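You operate a simulated robot arm through the tools that you are given. There is no shell and no other tool.

You are at the controls of a simulated robot arm. One attempt, no reset.

TASK
Push the cube stick down, draw it, and move the bridge to the layer on the card.
Fine: tighten the end clamp first; stand the full stick in the free cup of the stand; the tabs name the layers. Keep fingers off the mud. Set down upright: cube stick.

The check looks at the end state, three seconds after you hand in, the way a careful person would. Anything else that was tipped, shoved, dropped, spilled or broken makes it a failure.

THE ROBOT
A 6-joint arm with a four-finger gripper, fixed in place. Base frame: the origin is at the foot of the arm, x ahead of it, y to its left, z up. Readings come in m, degrees, newtons and seconds.
With the tool pointing down near the work surface it reaches from about 0.46 to 0.92 m from the base axis. Its first joint turns from -166.0 to 166.0 degrees. Payload 3.43 kg.
The tool frame sits at the grasp point between the pads (the TCP): z along the fingers, y along the line on which they close. The tips reach 0.03 m beyond it. The gripper opens to 0.12 m. The gripper's body begins 0.085 m behind the TCP.
Orientation is that of the tool frame in the base frame, as [roll, pitch, yaw] about the fixed x, y, z axes, in that order (R = Rz(yaw) Ry(pitch) Rx(roll)). With the fingers straight down and closing along the base's y, the tool's x points along the base's -x, its y along +y and its z along -z.

THE INTERFACE
- The arm moves only by the tool step_arm. Its argument "plan" is a list of rows, each a list of 7 numbers: the finger opening in m, from 0 to 0.12, then the shift along the tool's x, y, z in units of 100 mm (1.0 is 100 mm), then the turn, a rotation vector about the tool's x, y, z in units of 120 degrees (1.0 is 120 degrees). In form: [[hand, x, y, z, ax, ay, az], ...]. A call has 1 to 20 rows; each row is the pose to reach, as a shift and turn from the pose commanded when the call began, along the tool's axes at that moment. A call with a number of a shift or a turn outside -1 to 1 is refused whole. A row lasts 0.2 s, in which the tool goes at most 0.05 m and 8.6 degrees; a call with a longer step from one row to the next is refused whole, and so is a gripper value outside its range. Where a pose cannot be reached the arm comes as near as it can. A force on the tool above 90 N (or 10 N above the force at the start of the call, whichever is more), or a blocked arm, ends the call early, and 0.2 s more pass. The fingers move at their own pace and stop on an object; they squeeze with about 31 N. The grip force told is the motor's: it shows also when the fingers shut on nothing. Time passes only in rows, and 0.2 s behind the last, so rows that repeat a pose let the fingers close. It gives the time, the measured TCP pose, the force on the tool (base axes), the opening and the grip force at its end, in the units of the frame above (readings bear some noise), with the torque about the TCP (base axes, N m) and any sound that the robot's microphone picked up.
- Cameras (640 x 400 px; columns grow to the right, rows downward): "scene" is fixed at [0.0459, -0.6427, 1.4908]; the picture's right is [0.74, -0.67, 0.00], its down [-0.27, -0.30, -0.91] and it looks along [0.61, 0.68, -0.41] (base axes); focal length 326 px, centre (320, 200). "wrist" rides on the gripper at [0.071, -0.017, -0.121] in the tool frame; the picture's right is [0.23, 0.97, 0.00], its down [-0.81, 0.19, -0.55] and it looks along [-0.54, 0.13, 0.83] (tool axes); focal length 275 px, centre (320, 200). There is no depth. A picture from a camera that has moved, and an enlarged one, comes with that camera's place and axes in the base frame and with its lens. The place of the scene camera against the robot may be out by one fixed shift of up to 0.018 m in any direction.
- snapshot(camera): a new picture of that camera. The clock stands still meanwhile.
- slide_trunk(by): slides the trunk up (or, below 0, down) by that many m; the arm rides with it, the base frame stays. It gives what a move gives, with no picture.
- zoom(camera, box): a new picture of the part [left, top, right, bottom] of that camera's present view, enlarged. The clock stands still meanwhile.
- sign_off(): hands the job in; it is judged then, once.

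Nothing tells you positions but the pictures and the camera data. Unless the task says otherwise, let go and move clear before handing in.

The tools are called after "Request:" as a command line: name --pt "numbers of a row" for each row, then --argument value for the rest, lists and objects as JSON in quotes. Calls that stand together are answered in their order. step_arm: Moves the arm, as the interface text tells. Its arguments: {"type":"object","properties":{"plan":{"type":"array"}},"required":["plan"]} The other tools are called the same way: slide_trunk (by) slides the trunk up or down; snapshot (camera) takes a picture; zoom (camera, box) takes an enlarged picture of a part of a camera's view; sign_off () hands the job in.

At the start:

```text
time: 0.0
ee_pos: [0.5984, 0.2717, 1.2454]
orientation: [180.0, 0.1, 179.9]
contact_force: [-0.1, -0.9, -0.3]
wrist_torque: [0.01, 0.01, 0.02]
gripper_width: 0.1199
grip_force: 0.1
trunk travel left (down, up): [-0.25, 0.29]
```

scene: 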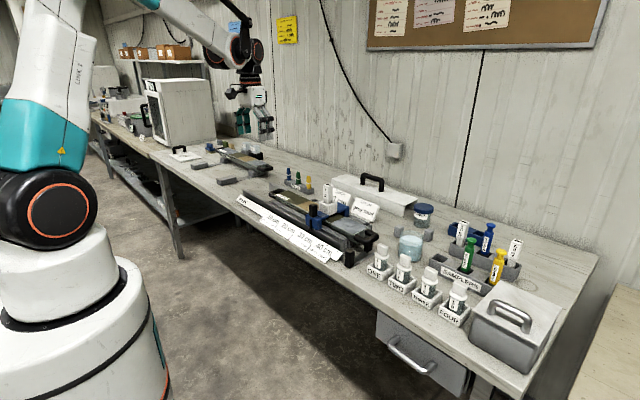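
wrist: 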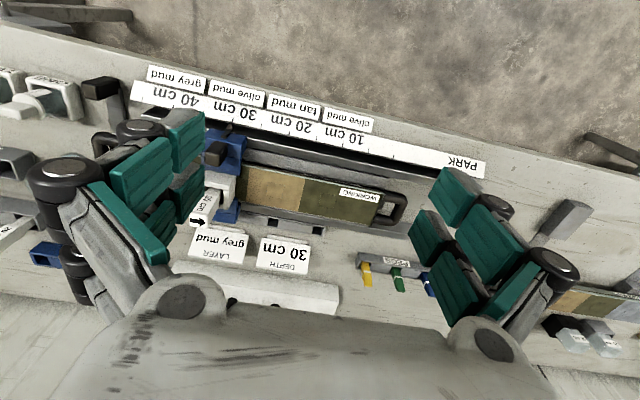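

I see a sediment-core bench: a core tray with a ruler, a bridge on it, cards saying "LAYER grey mud" and "DEPTH 30 cm", and a sampler rack on the right. I'll look closer before moving anything.

Request:
zoom --camera "scene" --box '[220, 160, 420, 285]'

Request:
zoom --camera "scene" --box '[350, 190, 570, 330]'

Request:
zoom --camera "wrist" --box '[120, 50, 500, 290]'

Request:
zoom --camera "scene" --box '[90, 70, 290, 195]'

Request:
zoom --camera "scene" --box '[360, 0, 610, 60]'

```text
3.20 times, centred on (320, 222) of scene
camera zoom: at [0.0459, -0.6427, 1.4908], right [0.74, -0.67, 0.0], down [-0.27, -0.3, -0.91], along [0.61, 0.68, -0.41], focal length 1043 px, centre (320, 128)
```

zoom: 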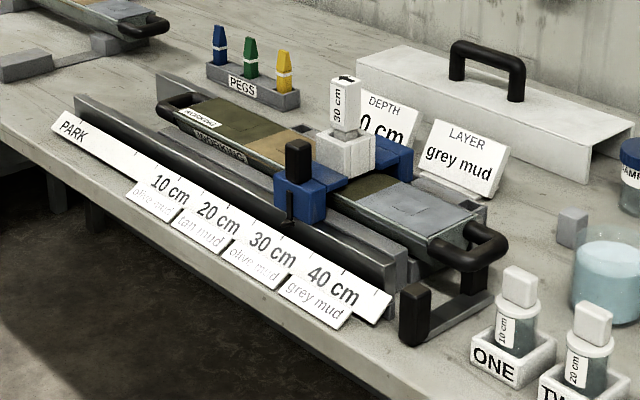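

```text
2.86 times, centred on (460, 260) of scene
camera zoom: at [0.0459, -0.6427, 1.4908], right [0.74, -0.67, 0.0], down [-0.27, -0.3, -0.91], along [0.61, 0.68, -0.41], focal length 931 px, centre (-80, 29)
```

zoom: 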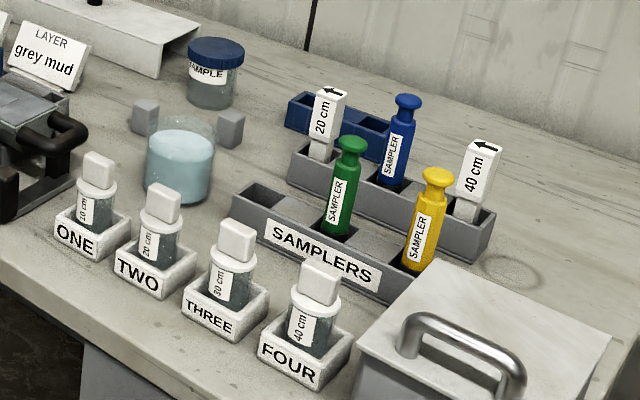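

```text
1.67 times, centred on (310, 170) of wrist
camera zoom: at [0.5283, 0.2549, 1.366], right [-0.23, 0.97, 0.0], down [0.81, 0.19, 0.55], along [0.54, 0.13, -0.83], focal length 459 px, centre (337, 250)
```

zoom: 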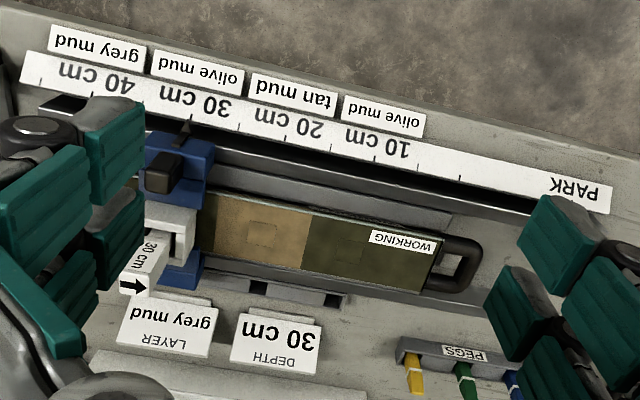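

```text
3.20 times, centred on (190, 132) of scene
camera zoom: at [0.0459, -0.6427, 1.4908], right [0.74, -0.67, 0.0], down [-0.27, -0.3, -0.91], along [0.61, 0.68, -0.41], focal length 1043 px, centre (736, 416)
```

zoom: 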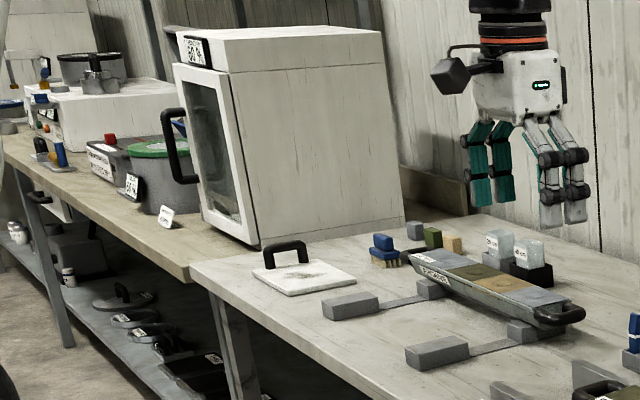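

```text
2.56 times, centred on (485, 30) of scene
camera zoom: at [0.0459, -0.6427, 1.4908], right [0.74, -0.67, 0.0], down [-0.27, -0.3, -0.91], along [0.61, 0.68, -0.41], focal length 834 px, centre (-102, 635)
```

zoom: 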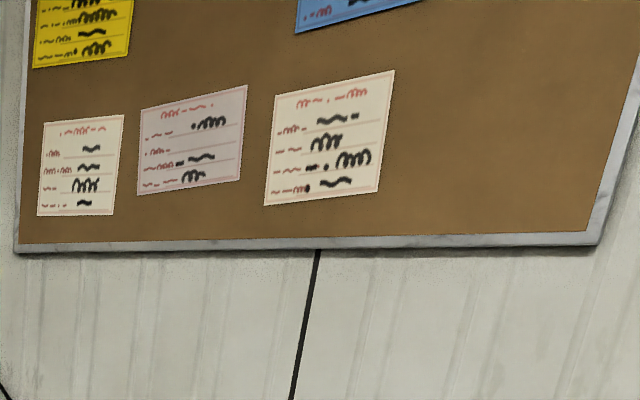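

The bridge (blue, with the white "30 cm" stick) is near (0.72, 0.14), and the tabletop is at roughly z = 0.87. I'll move the wrist camera sideways at this safe height to measure the bench from above.

Request:
step_arm --pt "0.12 0 -0.5 0 0 0 0" --pt "0.12 0 -1.0 0 0 0 0"

Request:
step_arm --pt "0.12 0 -0.5 0 0 0 0" --pt "0.12 0 -1.0 0 0 0 0"

Request:
snapshot --camera "wrist"

```text
time: 0.6
ee_pos: [0.5964, 0.1696, 1.2453]
orientation: [180.0, 0.0, -179.9]
contact_force: [0.1, -0.3, 0.2]
wrist_torque: [0.01, 0.01, -0.04]
gripper_width: 0.1199
grip_force: 0.0
trunk travel left (down, up): [-0.25, 0.29]
```

```text
time: 1.2
ee_pos: [0.6013, 0.0698, 1.2477]
orientation: [179.9, -0.1, -180.0]
contact_force: [0.4, -0.2, -0.2]
wrist_torque: [0.05, -0.01, -0.01]
gripper_width: 0.12
grip_force: 0.1
trunk travel left (down, up): [-0.25, 0.29]
```

```text
taken
camera wrist: at [0.5301, 0.0529, 1.3674], right [-0.23, 0.97, 0.0], down [0.81, 0.19, 0.55], along [0.54, 0.13, -0.83], focal length 275 px, centre (320, 200)
```

wrist: 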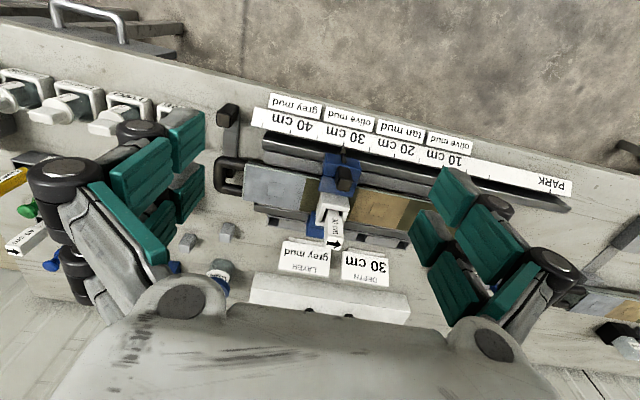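

Request:
zoom --camera "wrist" --box '[190, 80, 430, 260]'

Request:
zoom --camera "wrist" --box '[200, 85, 320, 165]'

Request:
zoom --camera "scene" --box '[300, 180, 400, 270]'

```text
2.22 times, centred on (310, 170) of wrist
camera zoom: at [0.5301, 0.0529, 1.3674], right [-0.23, 0.97, 0.0], down [0.81, 0.19, 0.55], along [0.54, 0.13, -0.83], focal length 612 px, centre (342, 267)
```

zoom: 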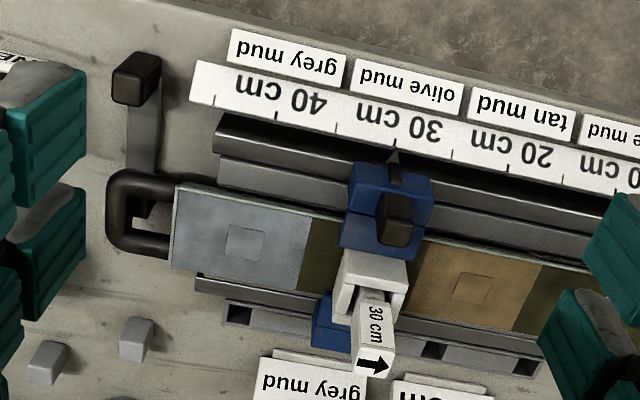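

```text
5.00 times, centred on (260, 125) of wrist
camera zoom: at [0.5301, 0.0529, 1.3674], right [-0.23, 0.97, 0.0], down [0.81, 0.19, 0.55], along [0.54, 0.13, -0.83], focal length 1376 px, centre (620, 575)
```

zoom: 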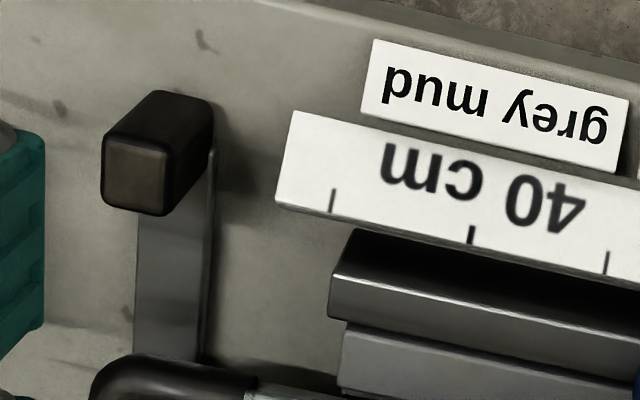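

```text
4.44 times, centred on (350, 225) of scene
camera zoom: at [0.0459, -0.6427, 1.4908], right [0.74, -0.67, 0.0], down [-0.27, -0.3, -0.91], along [0.61, 0.68, -0.41], focal length 1448 px, centre (187, 89)
```

zoom: 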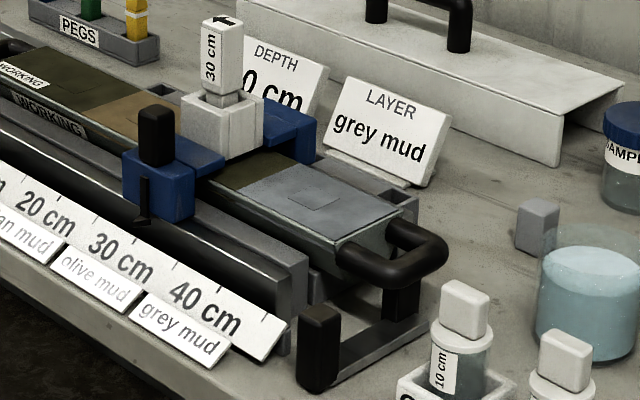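

The bridge pointer sits at the 30 cm tick, and grey mud is at the 40 cm tick. The clamp lever looks like a black post near (0.70, -0.06). Next I'll move further right to inspect the stand and the clamp.

Request:
step_arm --pt "0.12 0 -0.5 0 0 0 0" --pt "0.12 0 -1.0 0 0 0 0"

Request:
step_arm --pt "0.12 0 -0.5 0 0 0 0" --pt "0.12 0 -1.0 0 0 0 0"

Request:
zoom --camera "wrist" --box '[190, 60, 450, 280]'

Request:
step_arm --pt "0.12 0 -0.5 0 0 0 0" --pt "0.12 0 -1.0 0 0 0 0"

Request:
step_arm --pt "0.12 0 -0.5 0 0 0 0" --pt "0.12 0 -1.0 0 0 0 0"

Request:
snapshot --camera "wrist"

Request:
zoom --camera "wrist" --box '[190, 80, 450, 280]'

```text
time: 1.8
ee_pos: [0.598, -0.032, 1.2492]
orientation: [180.0, -0.1, -180.0]
contact_force: [-0.2, -0.2, 0.0]
wrist_torque: [0.01, -0.03, -0.01]
gripper_width: 0.1201
grip_force: 0.1
trunk travel left (down, up): [-0.25, 0.29]
```

```text
time: 2.4
ee_pos: [0.5977, -0.129, 1.2463]
orientation: [180.0, 0.0, -179.9]
contact_force: [0.5, 0.3, 0.3]
wrist_torque: [0.01, 0.03, 0.0]
gripper_width: 0.12
grip_force: 0.1
trunk travel left (down, up): [-0.25, 0.29]
```

```text
1.82 times, centred on (320, 170) of wrist
camera zoom: at [0.527, -0.1454, 1.3666], right [-0.23, 0.97, 0.0], down [0.81, 0.19, 0.55], along [0.54, 0.13, -0.83], focal length 500 px, centre (320, 254)
```

zoom: 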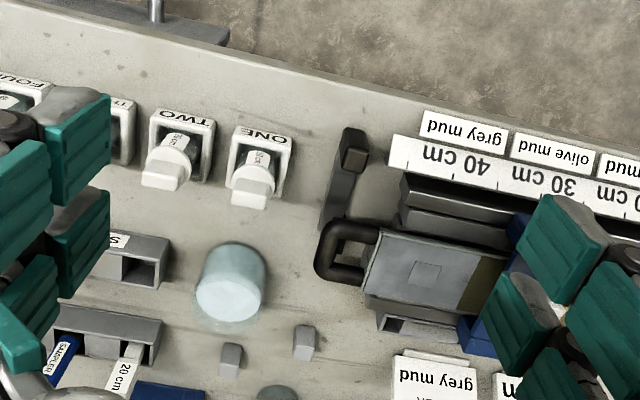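

```text
time: 3.0
ee_pos: [0.6013, -0.2325, 1.2458]
orientation: [-179.9, 0.1, -179.9]
contact_force: [-0.5, -1.2, -0.3]
wrist_torque: [0.04, 0.02, 0.0]
gripper_width: 0.1199
grip_force: 0.0
trunk travel left (down, up): [-0.25, 0.29]
```

```text
time: 3.6
ee_pos: [0.6036, -0.334, 1.2454]
orientation: [179.9, 0.0, -179.8]
contact_force: [0.2, -0.8, -0.2]
wrist_torque: [0.04, -0.01, -0.01]
gripper_width: 0.12
grip_force: 0.0
trunk travel left (down, up): [-0.25, 0.29]
```

```text
taken
camera wrist: at [0.5328, -0.3497, 1.3656], right [-0.23, 0.97, 0.0], down [0.81, 0.19, 0.55], along [0.54, 0.13, -0.83], focal length 275 px, centre (320, 200)
```

wrist: 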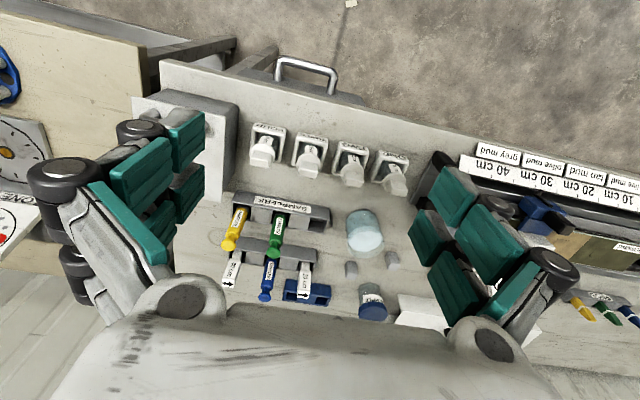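

```text
2.00 times, centred on (320, 180) of wrist
camera zoom: at [0.5328, -0.3497, 1.3656], right [-0.23, 0.97, 0.0], down [0.81, 0.19, 0.55], along [0.54, 0.13, -0.83], focal length 551 px, centre (320, 240)
```

zoom: 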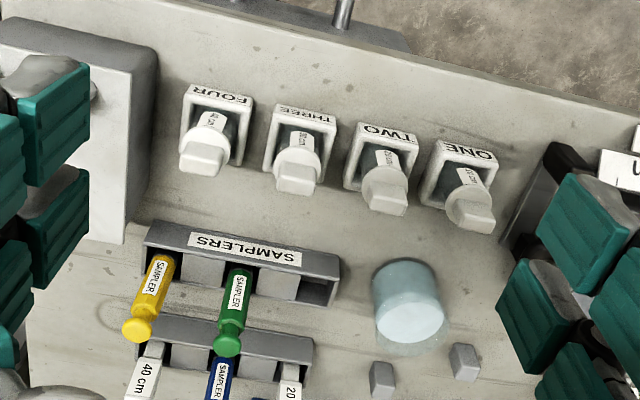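

Two grey racks and a small blue one sit behind the samplers. I'll zoom in to work out which is the stand for sticks and which cup is free.

Request:
zoom --camera "scene" --box '[425, 210, 535, 300]'

Request:
zoom --camera "wrist" --box '[200, 220, 360, 320]'

Request:
zoom --camera "scene" --box '[310, 215, 390, 275]'

```text
4.44 times, centred on (480, 255) of scene
camera zoom: at [0.0459, -0.6427, 1.4908], right [0.74, -0.67, 0.0], down [-0.27, -0.3, -0.91], along [0.61, 0.68, -0.41], focal length 1448 px, centre (-391, -44)
```

zoom: 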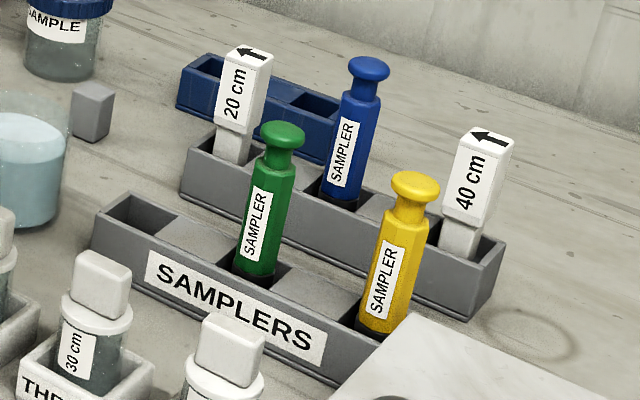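

```text
4.00 times, centred on (280, 270) of wrist
camera zoom: at [0.5328, -0.3497, 1.3656], right [-0.23, 0.97, 0.0], down [0.81, 0.19, 0.55], along [0.54, 0.13, -0.83], focal length 1101 px, centre (480, -80)
```

zoom: 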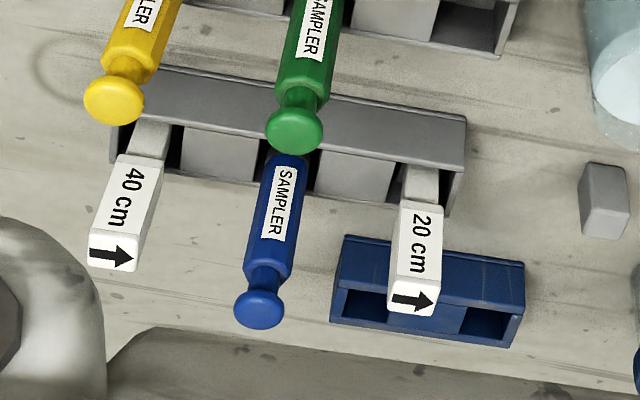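

```text
6.67 times, centred on (350, 245) of scene
camera zoom: at [0.0459, -0.6427, 1.4908], right [0.74, -0.67, 0.0], down [-0.27, -0.3, -0.91], along [0.61, 0.68, -0.41], focal length 2173 px, centre (120, -100)
```

zoom: 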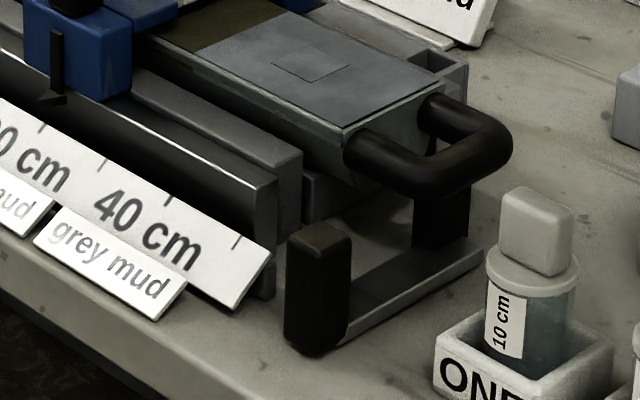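

The rear grey rack seems to hold 20 cm, the blue sampler and 40 cm. There is also a grey slotted bar behind the tray, so I'll go back and look at both from closer before deciding.

Request:
step_arm --pt "0.12 0 0.5 0 0 0 0" --pt "0.12 0 1.0 0 0 0 0"

Request:
step_arm --pt "0.12 0 0.5 0 0 0 0" --pt "0.12 0 1.0 0 0 0 0"

Request:
step_arm --pt "0.12 0 0.5 0 0 0 0" --pt "0.12 0 1.0 0 0 0 0"

Request:
step_arm --pt "0.12 0 0.4 0.25 0 0 0" --pt "0.12 0 0.8 0.5 0 0 0"

Request:
snapshot --camera "wrist"

Request:
zoom --camera "wrist" --box '[200, 160, 420, 300]'

```text
time: 4.2
ee_pos: [0.6008, -0.2323, 1.2426]
orientation: [-179.9, 0.0, -180.0]
contact_force: [-0.5, 0.4, -0.9]
wrist_torque: [-0.04, 0.01, 0.03]
gripper_width: 0.1203
grip_force: 0.0
trunk travel left (down, up): [-0.25, 0.29]
```

```text
time: 4.8
ee_pos: [0.5969, -0.1307, 1.2426]
orientation: [-180.0, 0.0, 180.0]
contact_force: [-0.3, 1.3, 0.5]
wrist_torque: [-0.06, 0.02, 0.0]
gripper_width: 0.1203
grip_force: 0.0
trunk travel left (down, up): [-0.25, 0.29]
```

```text
time: 5.4
ee_pos: [0.5989, -0.0302, 1.2407]
orientation: [-180.0, 0.0, 179.9]
contact_force: [0.4, 0.1, 0.4]
wrist_torque: [-0.03, 0.02, -0.02]
gripper_width: 0.12
grip_force: 0.1
trunk travel left (down, up): [-0.25, 0.29]
```

```text
time: 6.0
ee_pos: [0.5997, 0.0485, 1.1918]
orientation: [179.9, 0.0, 180.0]
contact_force: [-0.4, 0.6, 0.1]
wrist_torque: [-0.01, 0.02, -0.03]
gripper_width: 0.12
grip_force: 0.2
trunk travel left (down, up): [-0.25, 0.29]
```

```text
taken
camera wrist: at [0.5292, 0.0328, 1.3124], right [-0.23, 0.97, 0.0], down [0.81, 0.19, 0.55], along [0.54, 0.13, -0.83], focal length 275 px, centre (320, 200)
```

wrist: 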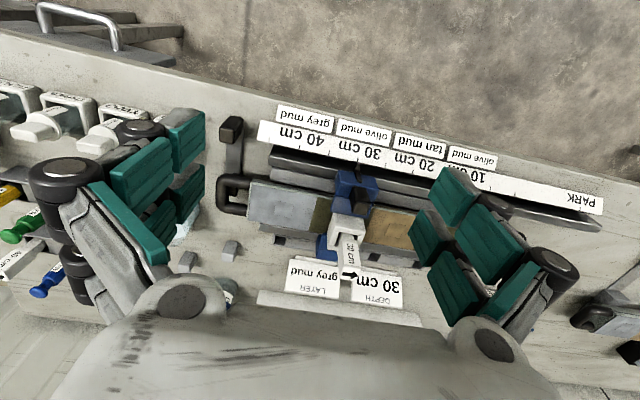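

```text
2.86 times, centred on (310, 230) of wrist
camera zoom: at [0.5292, 0.0328, 1.3124], right [-0.23, 0.97, 0.0], down [0.81, 0.19, 0.55], along [0.54, 0.13, -0.83], focal length 786 px, centre (349, 114)
```

zoom: 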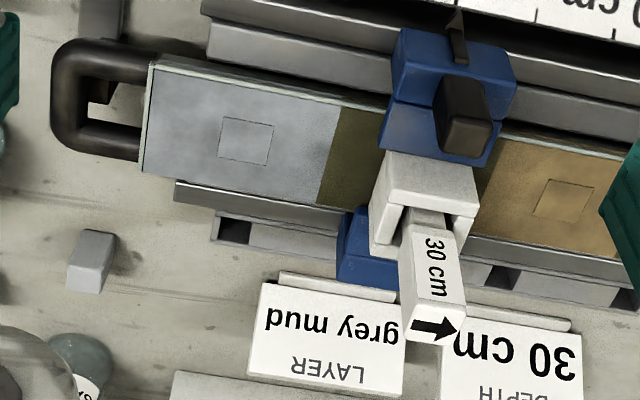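

The slotted bar behind the tray lines up with the depth ticks, so it's part of the rig rather than a stand. I'll check the other candidates with stronger zooms before choosing the cup.

Request:
zoom --camera "scene" --box '[185, 135, 285, 200]'

Request:
zoom --camera "scene" --box '[440, 215, 500, 255]'

Request:
zoom --camera "scene" --box '[470, 230, 530, 275]'

Request:
zoom --camera "scene" --box '[320, 165, 440, 250]'

Request:
zoom --camera "scene" --box '[85, 40, 215, 170]'

```text
6.15 times, centred on (235, 168) of scene
camera zoom: at [0.0459, -0.6427, 1.4908], right [0.74, -0.67, 0.0], down [-0.27, -0.3, -0.91], along [0.61, 0.68, -0.41], focal length 2006 px, centre (843, 400)
```

zoom: 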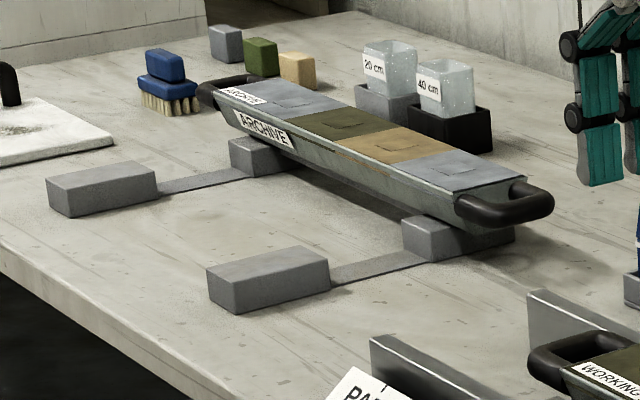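

```text
10.00 times, centred on (470, 235) of scene
camera zoom: at [0.0459, -0.6427, 1.4908], right [0.74, -0.67, 0.0], down [-0.27, -0.3, -0.91], along [0.61, 0.68, -0.41], focal length 3259 px, centre (-1180, -150)
```

zoom: 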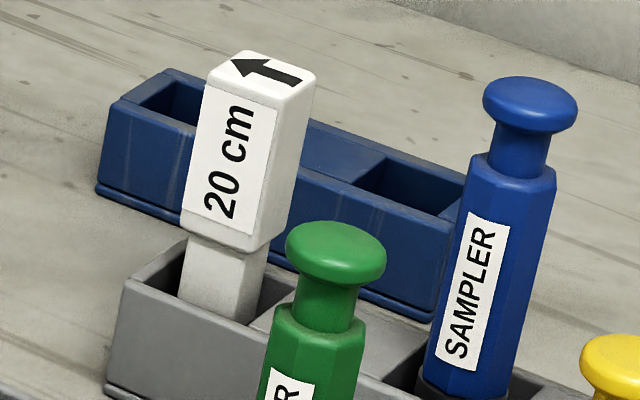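

```text
8.89 times, centred on (500, 252) of scene
camera zoom: at [0.0459, -0.6427, 1.4908], right [0.74, -0.67, 0.0], down [-0.27, -0.3, -0.91], along [0.61, 0.68, -0.41], focal length 2897 px, centre (-1280, -267)
```

zoom: 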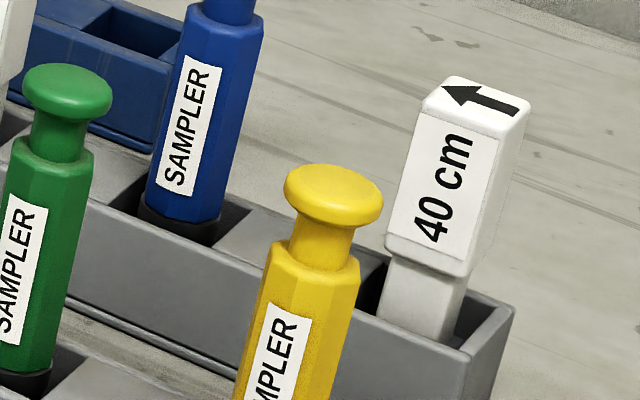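

```text
4.71 times, centred on (380, 208) of scene
camera zoom: at [0.0459, -0.6427, 1.4908], right [0.74, -0.67, 0.0], down [-0.27, -0.3, -0.91], along [0.61, 0.68, -0.41], focal length 1534 px, centre (38, 165)
```

zoom: 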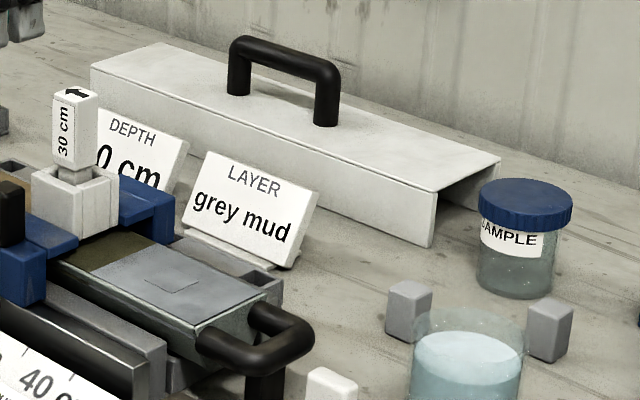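

```text
3.08 times, centred on (150, 105) of scene
camera zoom: at [0.0459, -0.6427, 1.4908], right [0.74, -0.67, 0.0], down [-0.27, -0.3, -0.91], along [0.61, 0.68, -0.41], focal length 1003 px, centre (843, 492)
```

zoom: 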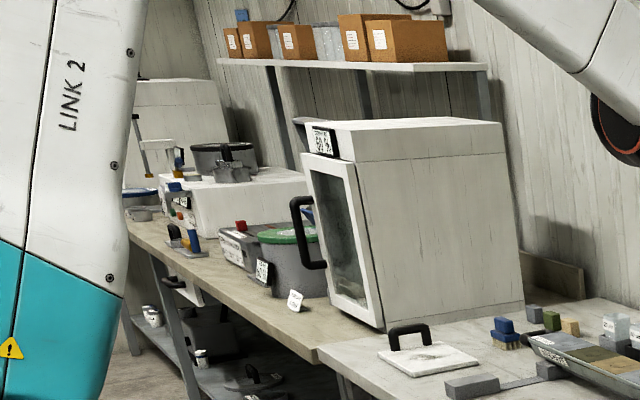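

Before picking the cup I need a clearer close view of both racks at the right, so I'll carry the wrist camera there.

Request:
step_arm --pt "0.12 0 -0.4 -0.25 0 0 0" --pt "0.12 0 -0.8 -0.5 0 0 0"

Request:
step_arm --pt "0.12 0 -0.5 0 0 0 0" --pt "0.12 0 -1.0 0 0 0 0"

Request:
step_arm --pt "0.12 -0.3 -0.35 0 0 0 0" --pt "0.12 -0.6 -0.7 0 0 0 0" --pt "0.12 -1.0 -0.8 0 0 0 0"

Request:
step_arm --pt "0.12 -0.3 -0.35 0 0 0 0" --pt "0.12 -0.4 -0.6 0 0 0 0"

Request:
snapshot --camera "wrist"

Request:
zoom --camera "wrist" --box '[190, 100, 440, 290]'

```text
time: 6.6
ee_pos: [0.599, -0.0302, 1.2426]
orientation: [180.0, 0.0, -179.9]
contact_force: [-0.4, -0.1, -0.1]
wrist_torque: [0.01, -0.01, 0.0]
gripper_width: 0.12
grip_force: 0.0
trunk travel left (down, up): [-0.25, 0.29]
```

```text
time: 7.2
ee_pos: [0.5973, -0.1309, 1.2407]
orientation: [180.0, 0.0, -179.9]
contact_force: [0.6, 0.1, -0.7]
wrist_torque: [0.06, -0.02, -0.02]
gripper_width: 0.12
grip_force: 0.1
trunk travel left (down, up): [-0.25, 0.29]
```

```text
time: 8.0
ee_pos: [0.7027, -0.2098, 1.2412]
orientation: [-180.0, 0.1, -179.9]
contact_force: [0.8, 0.5, 0.2]
wrist_torque: [0.01, 0.02, 0.0]
gripper_width: 0.1198
grip_force: 0.0
trunk travel left (down, up): [-0.25, 0.29]
```

```text
time: 8.6
ee_pos: [0.7419, -0.2694, 1.2435]
orientation: [180.0, 0.0, -179.9]
contact_force: [0.5, -0.3, 1.4]
wrist_torque: [0.02, 0.01, -0.01]
gripper_width: 0.1199
grip_force: 0.1
trunk travel left (down, up): [-0.25, 0.29]
```

```text
taken
camera wrist: at [0.6719, -0.2861, 1.3641], right [-0.23, 0.97, 0.0], down [0.81, 0.19, 0.55], along [0.54, 0.13, -0.83], focal length 275 px, centre (320, 200)
```

wrist: 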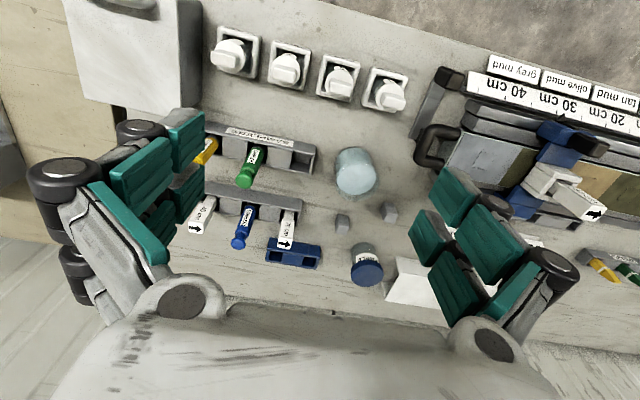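

```text
2.11 times, centred on (315, 195) of wrist
camera zoom: at [0.6719, -0.2861, 1.3641], right [-0.23, 0.97, 0.0], down [0.81, 0.19, 0.55], along [0.54, 0.13, -0.83], focal length 580 px, centre (330, 210)
```

zoom: 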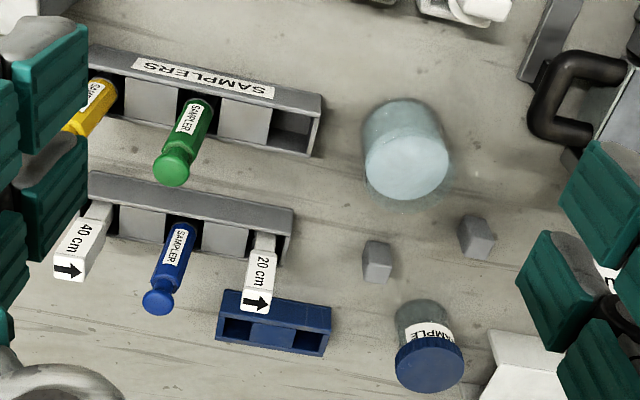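

The rear grey rack is full (40 cm, blue sampler, 20 cm), the SAMPLERS rack has one empty cup, and the blue rack has two. Now I'll check the slotted grey piece behind the tray in the same way.

Request:
step_arm --pt "0.12 0 0.5 0 0 0 0" --pt "0.12 0 1.0 0 0 0 0"

Request:
step_arm --pt "0.12 0 0.5 0 0 0 0" --pt "0.12 0 1.0 0 0 0 0"

Request:
step_arm --pt "0.12 0 0.5 0 0 0 0" --pt "0.12 0 1.0 0 0 0 0"

Request:
snapshot --camera "wrist"

Request:
zoom --camera "wrist" --box '[190, 110, 440, 290]'

```text
time: 9.2
ee_pos: [0.7427, -0.1677, 1.2465]
orientation: [-179.9, 0.0, -179.9]
contact_force: [0.8, 0.5, 0.0]
wrist_torque: [-0.04, -0.04, 0.02]
gripper_width: 0.1199
grip_force: 0.0
trunk travel left (down, up): [-0.25, 0.29]
```

```text
time: 9.8
ee_pos: [0.7418, -0.0694, 1.243]
orientation: [180.0, -0.1, 180.0]
contact_force: [0.3, 0.7, -0.8]
wrist_torque: [-0.09, 0.0, 0.01]
gripper_width: 0.1201
grip_force: 0.1
trunk travel left (down, up): [-0.25, 0.29]
```

```text
time: 10.4
ee_pos: [0.7414, 0.0297, 1.2435]
orientation: [180.0, 0.0, 180.0]
contact_force: [0.5, 0.2, -0.1]
wrist_torque: [-0.04, 0.0, 0.01]
gripper_width: 0.12
grip_force: 0.1
trunk travel left (down, up): [-0.25, 0.29]
```

```text
taken
camera wrist: at [0.6724, 0.0132, 1.3642], right [-0.23, 0.97, 0.0], down [0.81, 0.19, 0.55], along [0.54, 0.13, -0.83], focal length 275 px, centre (320, 200)
```

wrist: 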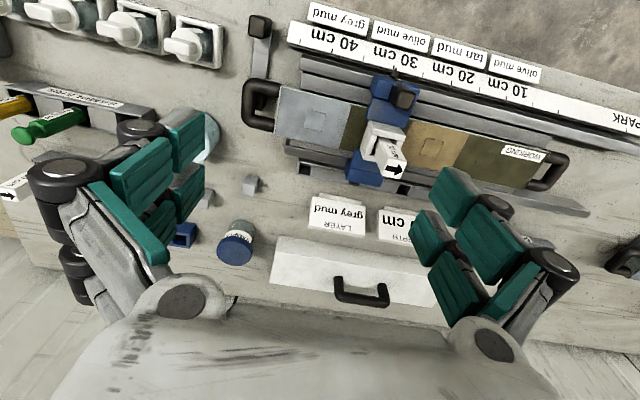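

```text
2.22 times, centred on (315, 200) of wrist
camera zoom: at [0.6724, 0.0132, 1.3642], right [-0.23, 0.97, 0.0], down [0.81, 0.19, 0.55], along [0.54, 0.13, -0.83], focal length 612 px, centre (331, 200)
```

zoom: 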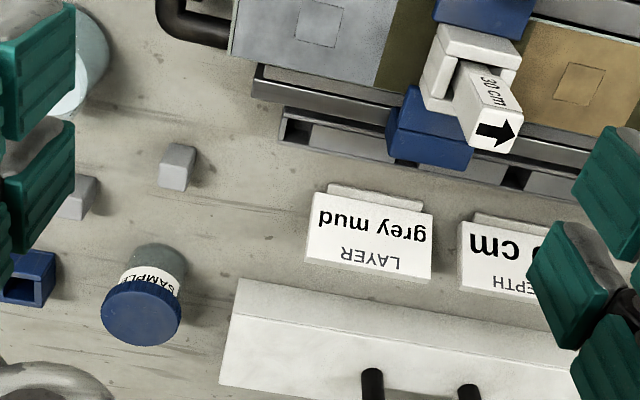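

Request:
zoom --camera "wrist" --box '[270, 120, 430, 220]'

Request:
zoom --camera "wrist" --box '[380, 120, 600, 240]'

Request:
zoom --camera "wrist" --box '[220, 0, 340, 140]'

```text
4.00 times, centred on (350, 170) of wrist
camera zoom: at [0.6724, 0.0132, 1.3642], right [-0.23, 0.97, 0.0], down [0.81, 0.19, 0.55], along [0.54, 0.13, -0.83], focal length 1101 px, centre (200, 320)
```

zoom: 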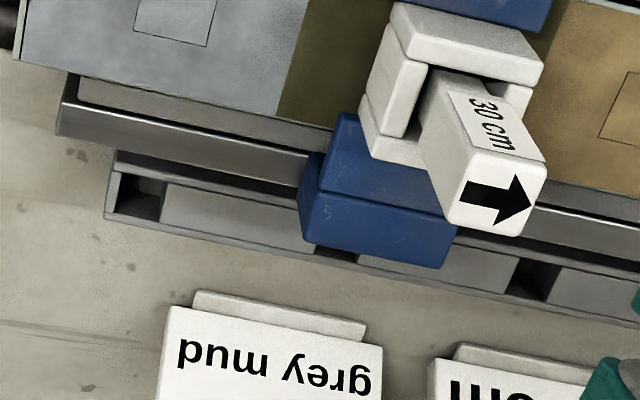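

```text
2.91 times, centred on (490, 180) of wrist
camera zoom: at [0.6724, 0.0132, 1.3642], right [-0.23, 0.97, 0.0], down [0.81, 0.19, 0.55], along [0.54, 0.13, -0.83], focal length 801 px, centre (-174, 258)
```

zoom: 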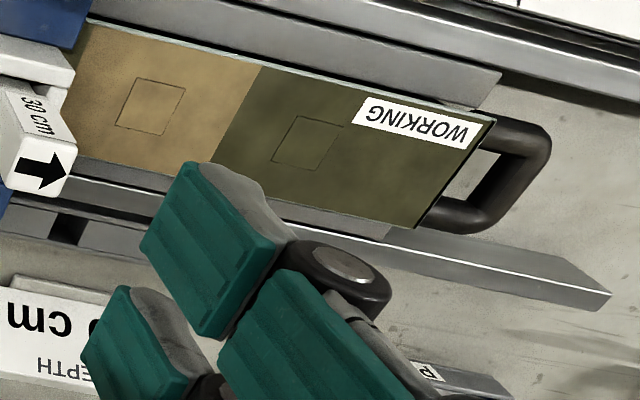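

```text
2.86 times, centred on (280, 70) of wrist
camera zoom: at [0.6724, 0.0132, 1.3642], right [-0.23, 0.97, 0.0], down [0.81, 0.19, 0.55], along [0.54, 0.13, -0.83], focal length 786 px, centre (434, 571)
```

zoom: 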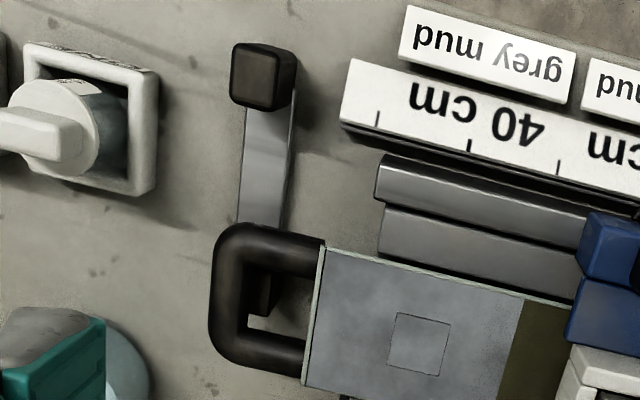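

The free cup I can find is the third one in the grey SAMPLERS stand, near (0.89, -0.265). The pieces behind the tray are marking holes, and the rear rack is full. Next I'll get a close look at the end clamp lever at about (0.70, -0.06).

Request:
step_arm --pt "0.12 0.4 -0.3 0 0 0 0" --pt "0.12 0.8 -0.6 0 0 0 0" --pt "0.12 1.0 -0.9 0 0 0 0"

Request:
step_arm --pt "0.12 0.4 0 0.2 0 0 0" --pt "0.12 0.5 0 0.6 0 0 0" --pt "0.12 0.5 0 1.0 0 0 0"

Request:
snapshot --camera "wrist"

Request:
zoom --camera "wrist" --box '[220, 80, 440, 260]'

```text
time: 11.2
ee_pos: [0.6399, -0.0595, 1.2427]
orientation: [180.0, -0.1, -179.9]
contact_force: [-1.3, 0.5, 0.1]
wrist_torque: [0.03, 0.01, -0.03]
gripper_width: 0.1201
grip_force: 0.1
trunk travel left (down, up): [-0.25, 0.29]
```

```text
time: 12.0
ee_pos: [0.5902, -0.0599, 1.1435]
orientation: [-180.0, 0.0, 180.0]
contact_force: [0.2, 0.6, -0.4]
wrist_torque: [0.0, 0.03, 0.0]
gripper_width: 0.12
grip_force: 0.0
trunk travel left (down, up): [-0.25, 0.29]
```

```text
taken
camera wrist: at [0.5207, -0.0763, 1.2638], right [-0.23, 0.97, 0.0], down [0.81, 0.19, 0.55], along [0.54, 0.13, -0.83], focal length 275 px, centre (320, 200)
```

wrist: 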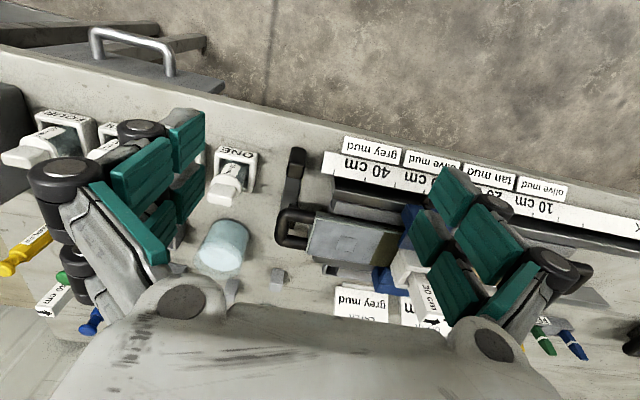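

```text
2.22 times, centred on (330, 170) of wrist
camera zoom: at [0.5207, -0.0763, 1.2638], right [-0.23, 0.97, 0.0], down [0.81, 0.19, 0.55], along [0.54, 0.13, -0.83], focal length 612 px, centre (298, 267)
```

zoom: 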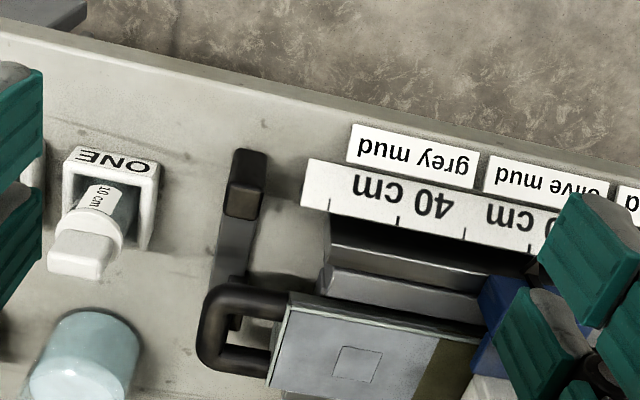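

Request:
zoom --camera "wrist" --box '[270, 130, 350, 260]'

Request:
zoom --camera "scene" --box '[335, 225, 385, 275]'

Request:
zoom --camera "scene" --box '[300, 185, 350, 235]'

```text
3.08 times, centred on (310, 195) of wrist
camera zoom: at [0.5207, -0.0763, 1.2638], right [-0.23, 0.97, 0.0], down [0.81, 0.19, 0.55], along [0.54, 0.13, -0.83], focal length 847 px, centre (351, 215)
```

zoom: 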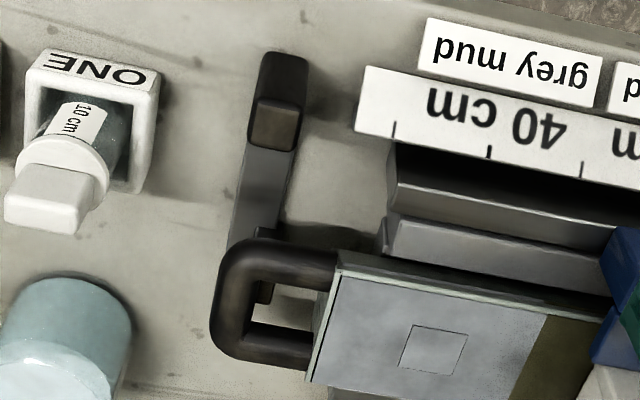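

```text
8.00 times, centred on (360, 250) of scene
camera zoom: at [0.0459, -0.6427, 1.4908], right [0.74, -0.67, 0.0], down [-0.27, -0.3, -0.91], along [0.61, 0.68, -0.41], focal length 2607 px, centre (0, -200)
```

zoom: 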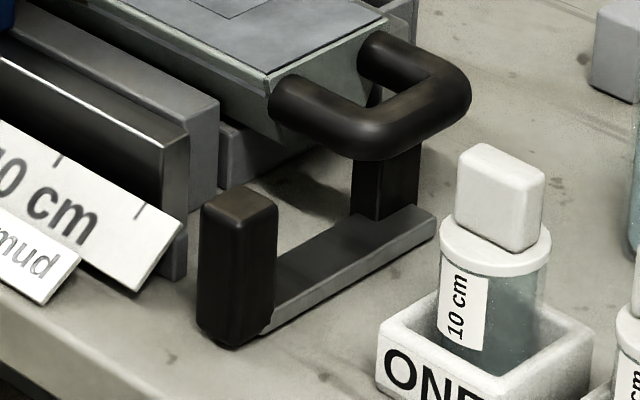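

```text
8.00 times, centred on (325, 210) of scene
camera zoom: at [0.0459, -0.6427, 1.4908], right [0.74, -0.67, 0.0], down [-0.27, -0.3, -0.91], along [0.61, 0.68, -0.41], focal length 2607 px, centre (280, 120)
```

zoom: 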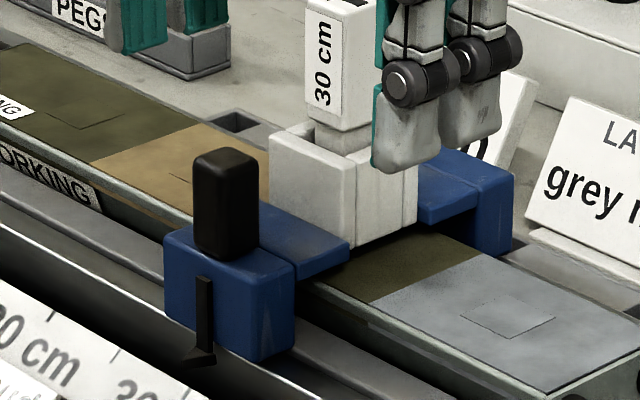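

The clamp is a bar on the table with a black handle, top at about (0.703, -0.066, 0.922), and a jaw post under the tray handle about 2–3 cm from the tray end. I'll close the fingers, go down on the handle's outer (-y) side, then push gently toward the tray (+y) and see how it moves.

Request:
step_arm --pt "0.08 -0.3 -0.15 0 0 0 0" --pt "0.04 -0.7 -0.35 0 0 0 0" --pt "0.0 -1.0 -0.38 0 0 0 0" --pt "0.0 -1.0 -0.38 0 0 0 0"

Request:
step_arm --pt "0.0 -0.12 0 0.4 0 0 0" --pt "0.0 -0.12 0 0.8 0 0 0" --pt "0.0 -0.12 0 1.0 0 0 0" --pt "0.0 -0.12 0 1.0 0 0 0"

Request:
snapshot --camera "wrist"

Request:
snapshot --camera "scene"

```text
time: 13.0
ee_pos: [0.6892, -0.0971, 1.1453]
orientation: [-180.0, 0.1, -179.9]
contact_force: [-0.2, 0.8, -0.3]
wrist_torque: [-0.01, 0.03, 0.03]
gripper_width: 0.0
grip_force: 30.6
trunk travel left (down, up): [-0.25, 0.29]
```

```text
time: 14.0
ee_pos: [0.7012, -0.0954, 1.0469]
orientation: [-180.0, 0.1, -179.9]
contact_force: [0.6, 0.1, 0.1]
wrist_torque: [0.03, 0.02, -0.04]
gripper_width: 0.0001
grip_force: 30.8
trunk travel left (down, up): [-0.25, 0.29]
```

```text
taken
camera wrist: at [0.6314, -0.1113, 1.1667], right [-0.23, 0.97, 0.0], down [0.81, 0.19, 0.55], along [0.54, 0.13, -0.83], focal length 275 px, centre (320, 200)
```

wrist: 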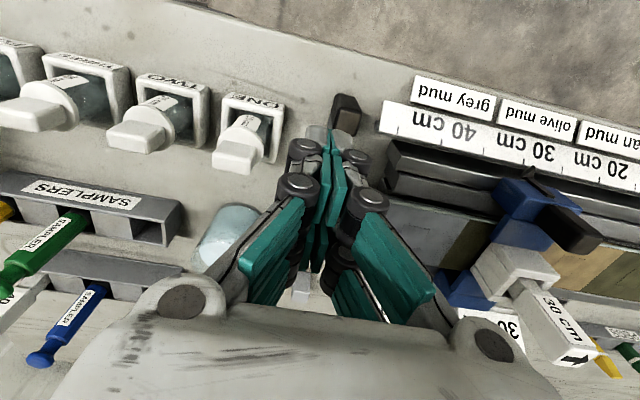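

```text
taken
```

scene: 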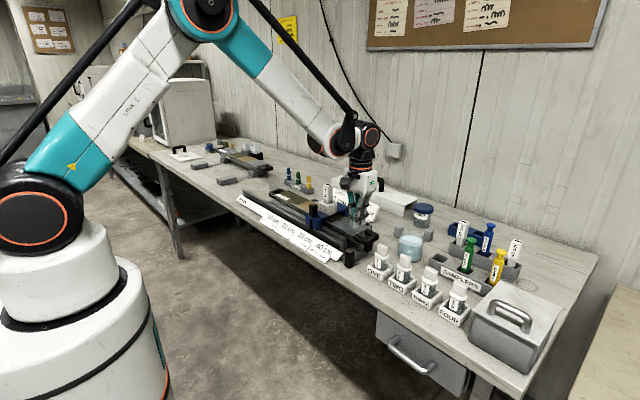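

The closed fingers hang just outside the handle, with nothing else below them. I'll lower them beside it.

Request:
step_arm --pt "0.0 0 0 0.3 0 0 0" --pt "0.0 0 0 0.6 0 0 0" --pt "0.0 0 0 0.9 0 0 0" --pt "0.0 0 0 0.9 0 0 0"

Request:
zoom --camera "wrist" --box '[220, 30, 480, 200]'

Request:
zoom --camera "scene" --box '[300, 160, 420, 280]'

```text
time: 15.0
ee_pos: [0.701, -0.0955, 0.9566]
orientation: [180.0, 0.1, -180.0]
contact_force: [0.2, 0.0, -0.2]
wrist_torque: [-0.01, 0.01, 0.0]
gripper_width: 0.0
grip_force: 30.9
trunk travel left (down, up): [-0.25, 0.29]
```

```text
2.35 times, centred on (350, 115) of wrist
camera zoom: at [0.6307, -0.1114, 1.0762], right [-0.23, 0.97, 0.0], down [0.81, 0.19, 0.55], along [0.54, 0.13, -0.83], focal length 648 px, centre (249, 400)
```

zoom: 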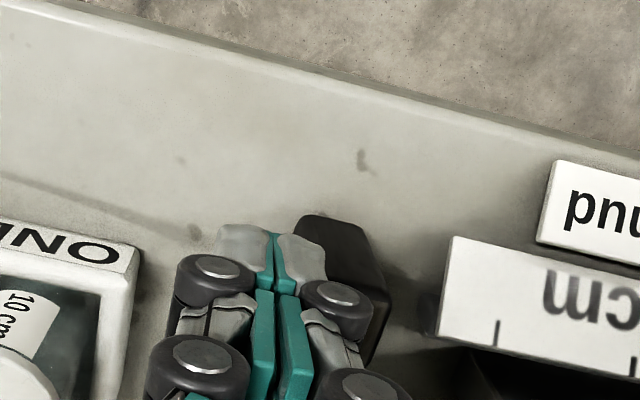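

```text
3.33 times, centred on (360, 220) of scene
camera zoom: at [0.0459, -0.6427, 1.4908], right [0.74, -0.67, 0.0], down [-0.27, -0.3, -0.91], along [0.61, 0.68, -0.41], focal length 1086 px, centre (187, 133)
```

zoom: 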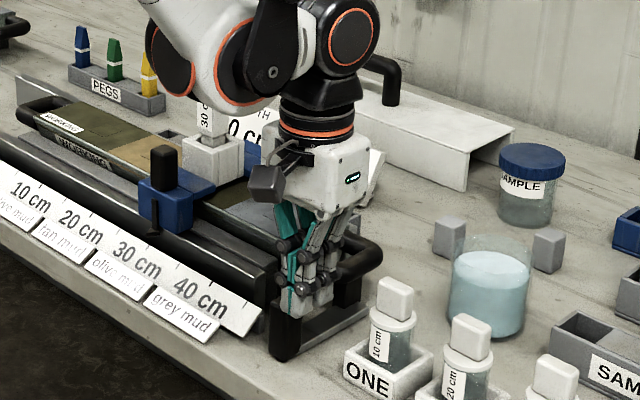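

The tips are just above handle height and only a few mm to its side. I'll step out 6 mm, then go down alongside.

Request:
step_arm --pt "0.0 0 -0.06 0 0 0 0" --pt "0.0 0 -0.06 0.2 0 0 0" --pt "0.0 0 -0.06 0.4 0 0 0" --pt "0.0 0 -0.06 0.4 0 0 0"

Request:
step_arm --pt "0.0 0 0.06 0 0 0 0" --pt "0.0 0 0.1 0 0 0 0" --pt "0.0 0 0.14 0 0 0 0" --pt "0.0 0 0.18 0 0 0 0"

Request:
zoom --camera "wrist" --box '[220, 30, 480, 200]'

Request:
zoom --camera "scene" --box '[310, 210, 400, 280]'

```text
time: 16.0
ee_pos: [0.7, -0.1024, 0.9151]
orientation: [179.9, 0.0, 179.8]
contact_force: [0.0, -0.6, -0.3]
wrist_torque: [-0.02, 0.02, 0.0]
gripper_width: 0.0001
grip_force: 31.3
trunk travel left (down, up): [-0.25, 0.29]
```

```text
time: 17.0
ee_pos: [0.7012, -0.086, 0.9157]
orientation: [-180.0, 0.0, -179.9]
contact_force: [-2.2, -3.7, -0.4]
wrist_torque: [-0.02, 0.0, -0.04]
gripper_width: 0.0
grip_force: 31.2
trunk travel left (down, up): [-0.25, 0.29]
```

```text
2.35 times, centred on (350, 115) of wrist
camera zoom: at [0.6315, -0.1023, 1.0353], right [-0.23, 0.97, 0.0], down [0.81, 0.19, 0.55], along [0.54, 0.13, -0.83], focal length 648 px, centre (249, 400)
```

zoom: 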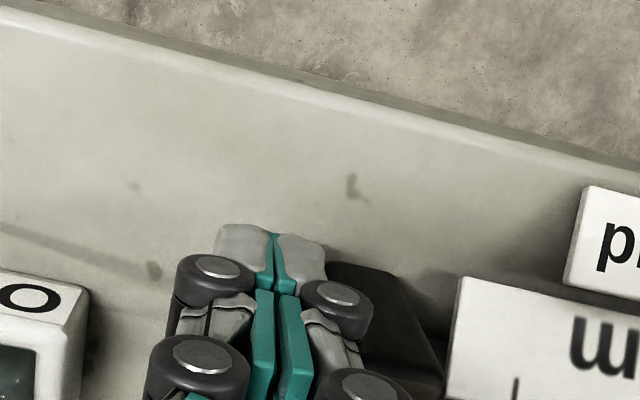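

```text
5.71 times, centred on (355, 245) of scene
camera zoom: at [0.0459, -0.6427, 1.4908], right [0.74, -0.67, 0.0], down [-0.27, -0.3, -0.91], along [0.61, 0.68, -0.41], focal length 1862 px, centre (120, -57)
```

zoom: 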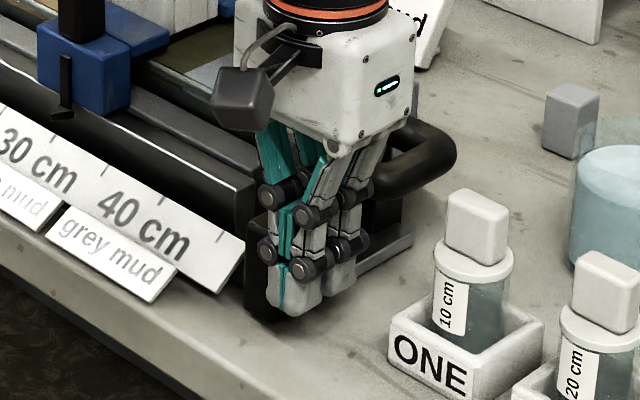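

Contact has just begun (about 4 N). I'll keep pushing toward the tray in small steps and watch the force and motion.

Request:
step_arm --pt "0.0 0 0.04 0 0 0 0" --pt "0.0 0 0.08 0 0 0 0" --pt "0.0 0 0.12 0 0 0 0"

Request:
zoom --camera "scene" --box '[310, 210, 400, 280]'

Request:
zoom --camera "wrist" --box '[220, 30, 480, 200]'

```text
time: 17.8
ee_pos: [0.7002, -0.0731, 0.9156]
orientation: [-180.0, -0.1, -179.8]
contact_force: [1.5, -3.0, -0.1]
wrist_torque: [0.0, 0.04, -0.03]
gripper_width: 0.0
grip_force: 30.5
trunk travel left (down, up): [-0.25, 0.29]
```

```text
5.71 times, centred on (355, 245) of scene
camera zoom: at [0.0459, -0.6427, 1.4908], right [0.74, -0.67, 0.0], down [-0.27, -0.3, -0.91], along [0.61, 0.68, -0.41], focal length 1862 px, centre (120, -57)
```

zoom: 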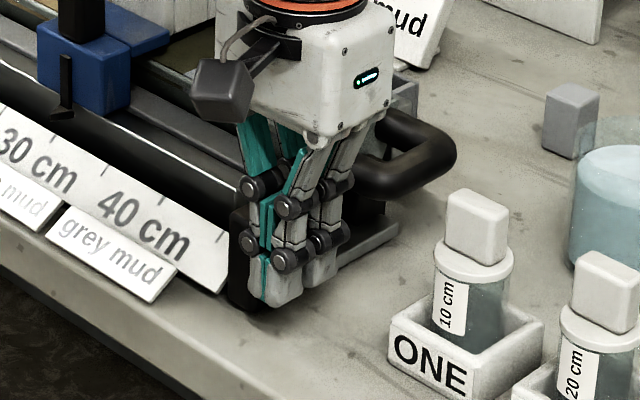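

```text
2.35 times, centred on (350, 115) of wrist
camera zoom: at [0.6302, -0.0897, 1.0352], right [-0.23, 0.97, 0.0], down [0.81, 0.19, 0.55], along [0.54, 0.13, -0.83], focal length 648 px, centre (249, 400)
```

zoom: 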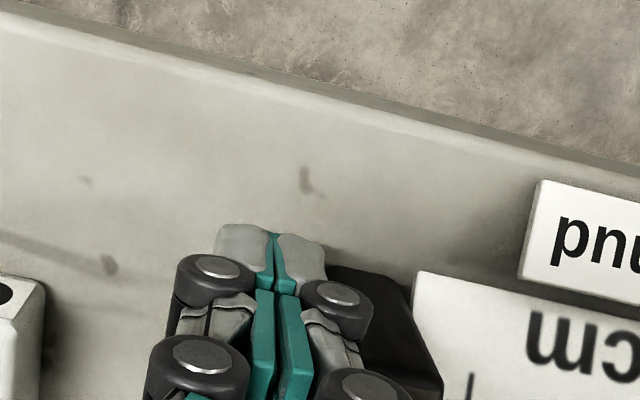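

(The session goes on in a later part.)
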